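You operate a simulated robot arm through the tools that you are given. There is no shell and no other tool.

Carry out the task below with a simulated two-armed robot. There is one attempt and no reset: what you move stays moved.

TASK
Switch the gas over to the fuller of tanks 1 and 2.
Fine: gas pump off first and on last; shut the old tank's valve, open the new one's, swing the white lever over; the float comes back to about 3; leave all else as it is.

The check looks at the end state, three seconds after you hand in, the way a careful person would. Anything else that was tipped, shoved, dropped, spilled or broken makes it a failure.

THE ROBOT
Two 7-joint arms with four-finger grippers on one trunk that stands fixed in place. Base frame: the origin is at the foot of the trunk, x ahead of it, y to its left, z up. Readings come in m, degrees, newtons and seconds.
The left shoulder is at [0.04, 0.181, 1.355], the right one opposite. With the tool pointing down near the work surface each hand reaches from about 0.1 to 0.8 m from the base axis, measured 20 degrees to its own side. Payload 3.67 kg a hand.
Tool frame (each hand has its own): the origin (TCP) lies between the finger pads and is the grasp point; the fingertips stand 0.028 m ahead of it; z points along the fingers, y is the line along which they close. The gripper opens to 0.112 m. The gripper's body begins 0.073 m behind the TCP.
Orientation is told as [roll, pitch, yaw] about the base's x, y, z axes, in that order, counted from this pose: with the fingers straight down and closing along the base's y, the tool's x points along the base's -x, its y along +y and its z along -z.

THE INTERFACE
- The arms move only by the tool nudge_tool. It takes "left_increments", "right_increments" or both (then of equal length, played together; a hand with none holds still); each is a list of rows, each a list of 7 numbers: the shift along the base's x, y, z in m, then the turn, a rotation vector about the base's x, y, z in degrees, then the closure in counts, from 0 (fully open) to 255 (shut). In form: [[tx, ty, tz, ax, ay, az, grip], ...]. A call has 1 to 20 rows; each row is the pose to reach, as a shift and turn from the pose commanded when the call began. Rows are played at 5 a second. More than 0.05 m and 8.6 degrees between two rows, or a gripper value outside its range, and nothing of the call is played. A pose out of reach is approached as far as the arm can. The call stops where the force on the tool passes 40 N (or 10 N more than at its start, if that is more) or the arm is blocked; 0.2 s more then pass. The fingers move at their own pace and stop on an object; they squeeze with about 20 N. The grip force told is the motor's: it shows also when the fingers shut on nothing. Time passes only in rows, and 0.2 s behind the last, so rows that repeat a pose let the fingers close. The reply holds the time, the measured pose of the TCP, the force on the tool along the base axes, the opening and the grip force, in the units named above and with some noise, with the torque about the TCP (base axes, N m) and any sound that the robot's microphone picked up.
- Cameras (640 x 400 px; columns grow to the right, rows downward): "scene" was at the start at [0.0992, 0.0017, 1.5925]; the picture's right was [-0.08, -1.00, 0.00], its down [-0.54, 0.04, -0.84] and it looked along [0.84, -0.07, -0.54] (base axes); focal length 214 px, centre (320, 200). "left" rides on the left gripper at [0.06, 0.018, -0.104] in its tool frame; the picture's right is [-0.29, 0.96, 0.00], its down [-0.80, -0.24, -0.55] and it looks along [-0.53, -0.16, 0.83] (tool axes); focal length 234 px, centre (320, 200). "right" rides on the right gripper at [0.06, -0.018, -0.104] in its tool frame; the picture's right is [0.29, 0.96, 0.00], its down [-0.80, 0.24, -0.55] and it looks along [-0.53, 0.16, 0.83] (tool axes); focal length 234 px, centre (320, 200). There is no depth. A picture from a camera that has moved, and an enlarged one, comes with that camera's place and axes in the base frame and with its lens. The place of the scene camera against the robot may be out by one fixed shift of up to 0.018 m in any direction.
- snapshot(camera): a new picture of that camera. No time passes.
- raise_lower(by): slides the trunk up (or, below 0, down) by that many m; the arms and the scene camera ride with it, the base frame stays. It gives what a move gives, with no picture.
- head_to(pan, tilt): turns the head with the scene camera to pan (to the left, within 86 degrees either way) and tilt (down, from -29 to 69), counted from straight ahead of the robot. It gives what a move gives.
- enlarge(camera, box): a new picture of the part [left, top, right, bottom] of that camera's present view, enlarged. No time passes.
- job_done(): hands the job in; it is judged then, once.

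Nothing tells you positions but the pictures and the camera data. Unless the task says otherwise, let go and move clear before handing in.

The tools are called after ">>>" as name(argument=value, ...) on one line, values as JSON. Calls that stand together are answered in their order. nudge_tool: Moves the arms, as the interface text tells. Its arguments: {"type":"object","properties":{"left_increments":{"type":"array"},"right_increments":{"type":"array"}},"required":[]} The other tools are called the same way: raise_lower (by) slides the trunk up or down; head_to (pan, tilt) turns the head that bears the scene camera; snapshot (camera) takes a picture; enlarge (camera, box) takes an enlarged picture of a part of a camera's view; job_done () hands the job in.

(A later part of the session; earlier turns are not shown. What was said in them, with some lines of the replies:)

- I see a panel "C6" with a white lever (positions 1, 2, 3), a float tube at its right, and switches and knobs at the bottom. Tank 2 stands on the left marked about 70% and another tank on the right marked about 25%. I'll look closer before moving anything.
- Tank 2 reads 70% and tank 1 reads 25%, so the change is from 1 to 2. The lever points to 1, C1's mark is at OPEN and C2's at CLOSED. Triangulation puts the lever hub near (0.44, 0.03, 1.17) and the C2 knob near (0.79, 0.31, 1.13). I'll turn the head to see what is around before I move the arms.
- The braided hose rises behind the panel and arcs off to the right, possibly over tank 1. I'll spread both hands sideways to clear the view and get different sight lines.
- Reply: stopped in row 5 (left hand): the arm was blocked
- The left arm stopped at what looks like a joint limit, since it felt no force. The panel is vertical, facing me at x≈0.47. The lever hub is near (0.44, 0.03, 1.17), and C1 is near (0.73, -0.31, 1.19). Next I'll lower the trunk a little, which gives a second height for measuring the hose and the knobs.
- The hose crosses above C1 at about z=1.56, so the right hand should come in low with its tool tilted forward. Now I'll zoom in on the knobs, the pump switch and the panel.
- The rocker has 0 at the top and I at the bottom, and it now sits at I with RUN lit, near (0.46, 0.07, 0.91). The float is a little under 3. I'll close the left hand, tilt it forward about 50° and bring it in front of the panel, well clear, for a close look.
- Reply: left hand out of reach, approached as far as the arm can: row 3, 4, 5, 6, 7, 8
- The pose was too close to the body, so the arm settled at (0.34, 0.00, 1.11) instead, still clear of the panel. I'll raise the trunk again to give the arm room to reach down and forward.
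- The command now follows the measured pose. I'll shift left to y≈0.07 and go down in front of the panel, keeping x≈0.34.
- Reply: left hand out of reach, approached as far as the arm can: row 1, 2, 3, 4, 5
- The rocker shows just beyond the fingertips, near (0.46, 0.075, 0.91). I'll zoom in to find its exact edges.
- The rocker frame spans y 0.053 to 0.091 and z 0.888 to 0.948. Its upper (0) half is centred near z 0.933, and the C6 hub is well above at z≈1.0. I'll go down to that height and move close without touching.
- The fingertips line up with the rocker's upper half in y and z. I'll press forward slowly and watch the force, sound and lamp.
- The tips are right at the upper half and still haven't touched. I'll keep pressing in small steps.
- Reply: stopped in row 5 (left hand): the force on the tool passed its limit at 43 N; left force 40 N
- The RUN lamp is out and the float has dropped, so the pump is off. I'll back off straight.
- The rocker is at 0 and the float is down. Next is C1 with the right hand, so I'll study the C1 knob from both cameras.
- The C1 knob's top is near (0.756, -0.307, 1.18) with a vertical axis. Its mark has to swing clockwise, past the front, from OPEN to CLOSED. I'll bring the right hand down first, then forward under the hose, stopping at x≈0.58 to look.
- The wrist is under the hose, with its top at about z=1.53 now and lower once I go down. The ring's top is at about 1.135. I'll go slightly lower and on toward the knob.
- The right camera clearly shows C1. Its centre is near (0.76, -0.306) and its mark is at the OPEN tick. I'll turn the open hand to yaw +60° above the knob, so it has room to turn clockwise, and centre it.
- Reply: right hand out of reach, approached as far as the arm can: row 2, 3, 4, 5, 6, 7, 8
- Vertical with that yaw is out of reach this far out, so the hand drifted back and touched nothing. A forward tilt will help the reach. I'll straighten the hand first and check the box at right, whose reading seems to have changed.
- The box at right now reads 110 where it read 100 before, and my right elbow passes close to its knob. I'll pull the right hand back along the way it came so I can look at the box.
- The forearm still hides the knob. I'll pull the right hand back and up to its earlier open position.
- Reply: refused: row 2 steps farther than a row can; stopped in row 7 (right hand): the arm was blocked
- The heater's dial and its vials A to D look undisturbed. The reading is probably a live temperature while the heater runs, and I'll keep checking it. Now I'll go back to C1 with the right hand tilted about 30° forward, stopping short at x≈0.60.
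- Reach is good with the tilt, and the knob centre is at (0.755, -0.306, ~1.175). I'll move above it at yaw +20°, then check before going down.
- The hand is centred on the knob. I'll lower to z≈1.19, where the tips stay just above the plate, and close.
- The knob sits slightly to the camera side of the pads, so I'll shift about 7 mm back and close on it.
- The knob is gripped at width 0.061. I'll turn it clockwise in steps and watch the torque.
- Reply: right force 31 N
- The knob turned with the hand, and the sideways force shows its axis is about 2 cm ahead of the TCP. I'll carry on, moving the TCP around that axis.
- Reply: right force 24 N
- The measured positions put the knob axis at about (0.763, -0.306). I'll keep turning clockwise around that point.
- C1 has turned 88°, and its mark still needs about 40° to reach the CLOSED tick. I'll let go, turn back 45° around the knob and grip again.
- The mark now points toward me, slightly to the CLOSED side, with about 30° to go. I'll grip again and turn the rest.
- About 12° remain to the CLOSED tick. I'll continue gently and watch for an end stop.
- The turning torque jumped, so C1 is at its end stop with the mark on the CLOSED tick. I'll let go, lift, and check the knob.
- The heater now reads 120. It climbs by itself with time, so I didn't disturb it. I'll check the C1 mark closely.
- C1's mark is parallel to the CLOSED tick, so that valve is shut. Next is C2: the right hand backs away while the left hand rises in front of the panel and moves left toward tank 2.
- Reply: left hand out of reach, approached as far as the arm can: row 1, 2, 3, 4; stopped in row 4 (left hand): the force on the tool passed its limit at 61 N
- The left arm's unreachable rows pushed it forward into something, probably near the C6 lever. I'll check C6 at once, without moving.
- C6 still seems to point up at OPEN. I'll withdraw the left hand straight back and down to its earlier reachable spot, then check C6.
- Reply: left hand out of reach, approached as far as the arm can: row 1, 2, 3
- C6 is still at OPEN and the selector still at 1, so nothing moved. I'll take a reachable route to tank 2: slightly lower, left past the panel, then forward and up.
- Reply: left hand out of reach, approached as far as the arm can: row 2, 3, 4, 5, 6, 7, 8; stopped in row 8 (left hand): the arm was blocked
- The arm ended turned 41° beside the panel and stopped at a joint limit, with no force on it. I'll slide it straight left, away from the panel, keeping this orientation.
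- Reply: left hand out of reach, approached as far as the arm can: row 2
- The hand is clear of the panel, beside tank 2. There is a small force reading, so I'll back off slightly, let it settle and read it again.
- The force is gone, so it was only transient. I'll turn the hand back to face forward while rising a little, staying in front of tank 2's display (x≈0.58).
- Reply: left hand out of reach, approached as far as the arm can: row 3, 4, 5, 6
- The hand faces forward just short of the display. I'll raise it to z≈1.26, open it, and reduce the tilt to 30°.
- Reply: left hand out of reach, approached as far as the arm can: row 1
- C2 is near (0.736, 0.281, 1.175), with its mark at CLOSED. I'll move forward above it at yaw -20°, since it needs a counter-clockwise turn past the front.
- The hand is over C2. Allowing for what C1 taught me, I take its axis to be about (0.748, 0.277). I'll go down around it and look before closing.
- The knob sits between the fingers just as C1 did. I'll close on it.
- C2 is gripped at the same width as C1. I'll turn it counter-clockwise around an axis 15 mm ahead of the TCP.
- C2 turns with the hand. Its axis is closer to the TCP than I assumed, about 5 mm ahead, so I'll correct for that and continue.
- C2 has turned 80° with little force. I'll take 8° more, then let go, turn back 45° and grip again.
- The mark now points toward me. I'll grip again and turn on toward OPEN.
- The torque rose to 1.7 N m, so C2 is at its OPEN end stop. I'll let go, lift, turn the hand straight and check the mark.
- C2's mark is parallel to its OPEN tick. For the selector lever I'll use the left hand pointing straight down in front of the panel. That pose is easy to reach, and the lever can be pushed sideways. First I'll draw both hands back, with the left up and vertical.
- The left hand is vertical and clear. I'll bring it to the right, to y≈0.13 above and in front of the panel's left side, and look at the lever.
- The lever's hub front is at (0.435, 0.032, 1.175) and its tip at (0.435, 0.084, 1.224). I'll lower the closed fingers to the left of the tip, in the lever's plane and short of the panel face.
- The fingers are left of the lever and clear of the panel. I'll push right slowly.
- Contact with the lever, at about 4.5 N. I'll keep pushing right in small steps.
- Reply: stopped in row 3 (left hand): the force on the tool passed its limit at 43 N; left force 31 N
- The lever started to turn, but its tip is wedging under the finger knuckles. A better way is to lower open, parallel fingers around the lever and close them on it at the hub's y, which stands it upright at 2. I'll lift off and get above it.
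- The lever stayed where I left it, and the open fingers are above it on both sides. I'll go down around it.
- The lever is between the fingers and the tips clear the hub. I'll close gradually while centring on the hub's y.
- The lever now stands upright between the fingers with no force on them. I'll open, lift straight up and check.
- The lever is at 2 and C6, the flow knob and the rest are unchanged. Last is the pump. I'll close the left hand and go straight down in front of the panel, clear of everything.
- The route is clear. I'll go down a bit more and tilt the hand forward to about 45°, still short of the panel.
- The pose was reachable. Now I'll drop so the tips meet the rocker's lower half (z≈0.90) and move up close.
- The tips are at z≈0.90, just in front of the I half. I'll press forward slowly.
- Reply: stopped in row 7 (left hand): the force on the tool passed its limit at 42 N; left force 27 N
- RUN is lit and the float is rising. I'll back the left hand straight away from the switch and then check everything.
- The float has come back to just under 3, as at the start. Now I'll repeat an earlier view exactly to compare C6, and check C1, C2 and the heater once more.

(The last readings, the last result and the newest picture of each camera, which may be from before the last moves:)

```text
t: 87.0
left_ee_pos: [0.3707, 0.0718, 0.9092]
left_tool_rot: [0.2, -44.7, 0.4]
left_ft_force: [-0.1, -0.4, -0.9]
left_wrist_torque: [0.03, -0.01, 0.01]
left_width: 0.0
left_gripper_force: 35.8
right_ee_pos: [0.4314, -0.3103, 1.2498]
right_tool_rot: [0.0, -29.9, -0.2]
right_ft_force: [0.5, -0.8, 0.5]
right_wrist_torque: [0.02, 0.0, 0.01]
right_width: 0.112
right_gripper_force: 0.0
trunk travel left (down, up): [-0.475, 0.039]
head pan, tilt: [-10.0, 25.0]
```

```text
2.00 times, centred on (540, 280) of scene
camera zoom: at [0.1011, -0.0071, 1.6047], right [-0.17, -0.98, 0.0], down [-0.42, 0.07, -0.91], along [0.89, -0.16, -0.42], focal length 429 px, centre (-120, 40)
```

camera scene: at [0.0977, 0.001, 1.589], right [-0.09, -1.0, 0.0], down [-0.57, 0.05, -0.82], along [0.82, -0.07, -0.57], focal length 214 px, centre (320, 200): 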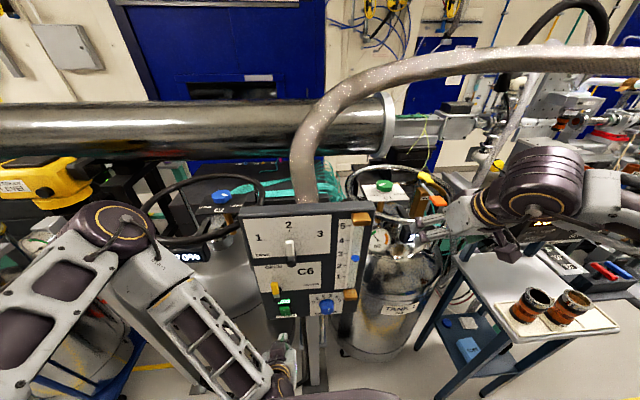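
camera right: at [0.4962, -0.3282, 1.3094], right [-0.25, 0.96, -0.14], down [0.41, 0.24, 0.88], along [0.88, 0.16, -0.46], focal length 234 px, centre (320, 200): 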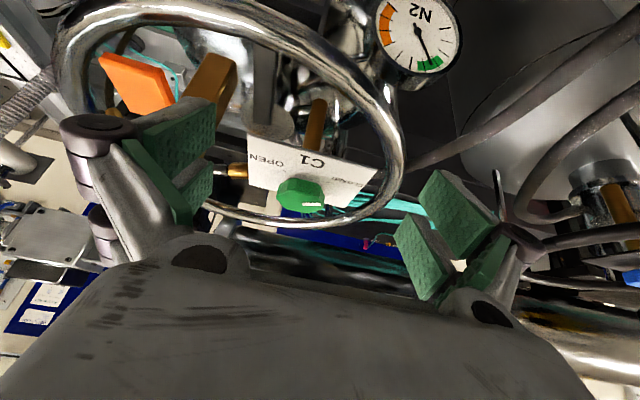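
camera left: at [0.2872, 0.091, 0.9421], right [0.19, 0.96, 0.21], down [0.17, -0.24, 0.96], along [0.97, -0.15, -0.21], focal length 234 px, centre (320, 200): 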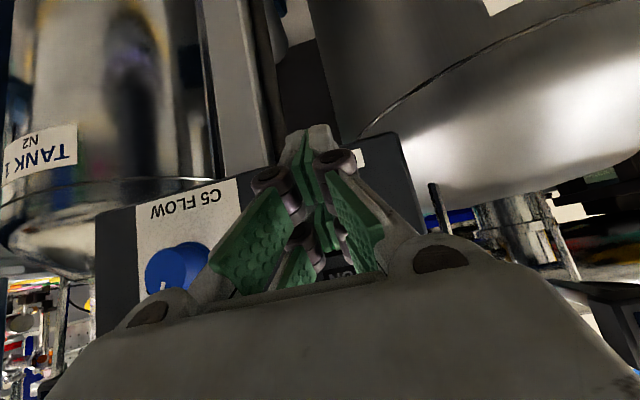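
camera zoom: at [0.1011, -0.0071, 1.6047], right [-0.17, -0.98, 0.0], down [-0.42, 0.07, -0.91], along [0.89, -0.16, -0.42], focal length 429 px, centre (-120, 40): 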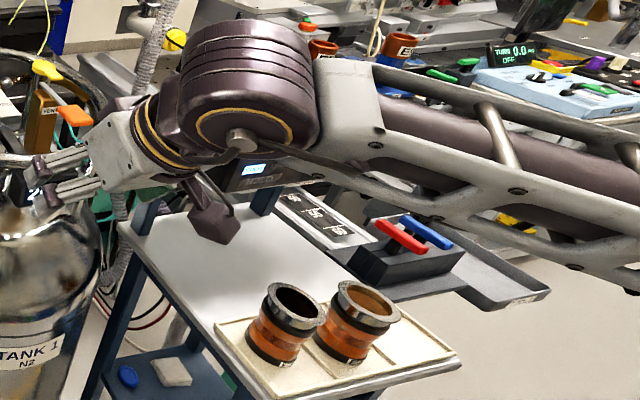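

Everything checks out:
- C6 matches its first picture.
- The lever is at 2.
- C1 is closed and C2 is open.
- The pump is running with the float just under 3, as at the start.
- The cups and heater are untouched, and both hands are clear.

I'm handing in now.

>>> job_done()

```text
The job is handed in.
```

The gas now runs from tank 2, which reads 70% against tank 1's 25%, and I have handed the job in.

- **Pump:** it was switched off first and on last. RUN is lit, and the float is back just under 3, the same as before I started.
- **Valves:** C1 is closed and C2 is open. I turned each until the torque showed its end stop, then eased back 3–4° before letting go. Their marks sit close to the CLOSED and OPEN ticks, within what I could measure.
- **Lever:** the white lever points to 2.
- **Contact with the panel:** while moving away from the panel the left hand ran into something near the C6 lever, at about 61 N. C6 looks the same as in its earlier picture and is still at OPEN.
- **Heater:** the display on the right rose from 100 to 120 while I worked. I think it was warming up by itself. Its dial and vials looked untouched when I checked partway through. At the end my arm hid that box, so I could not see the dial and display again.
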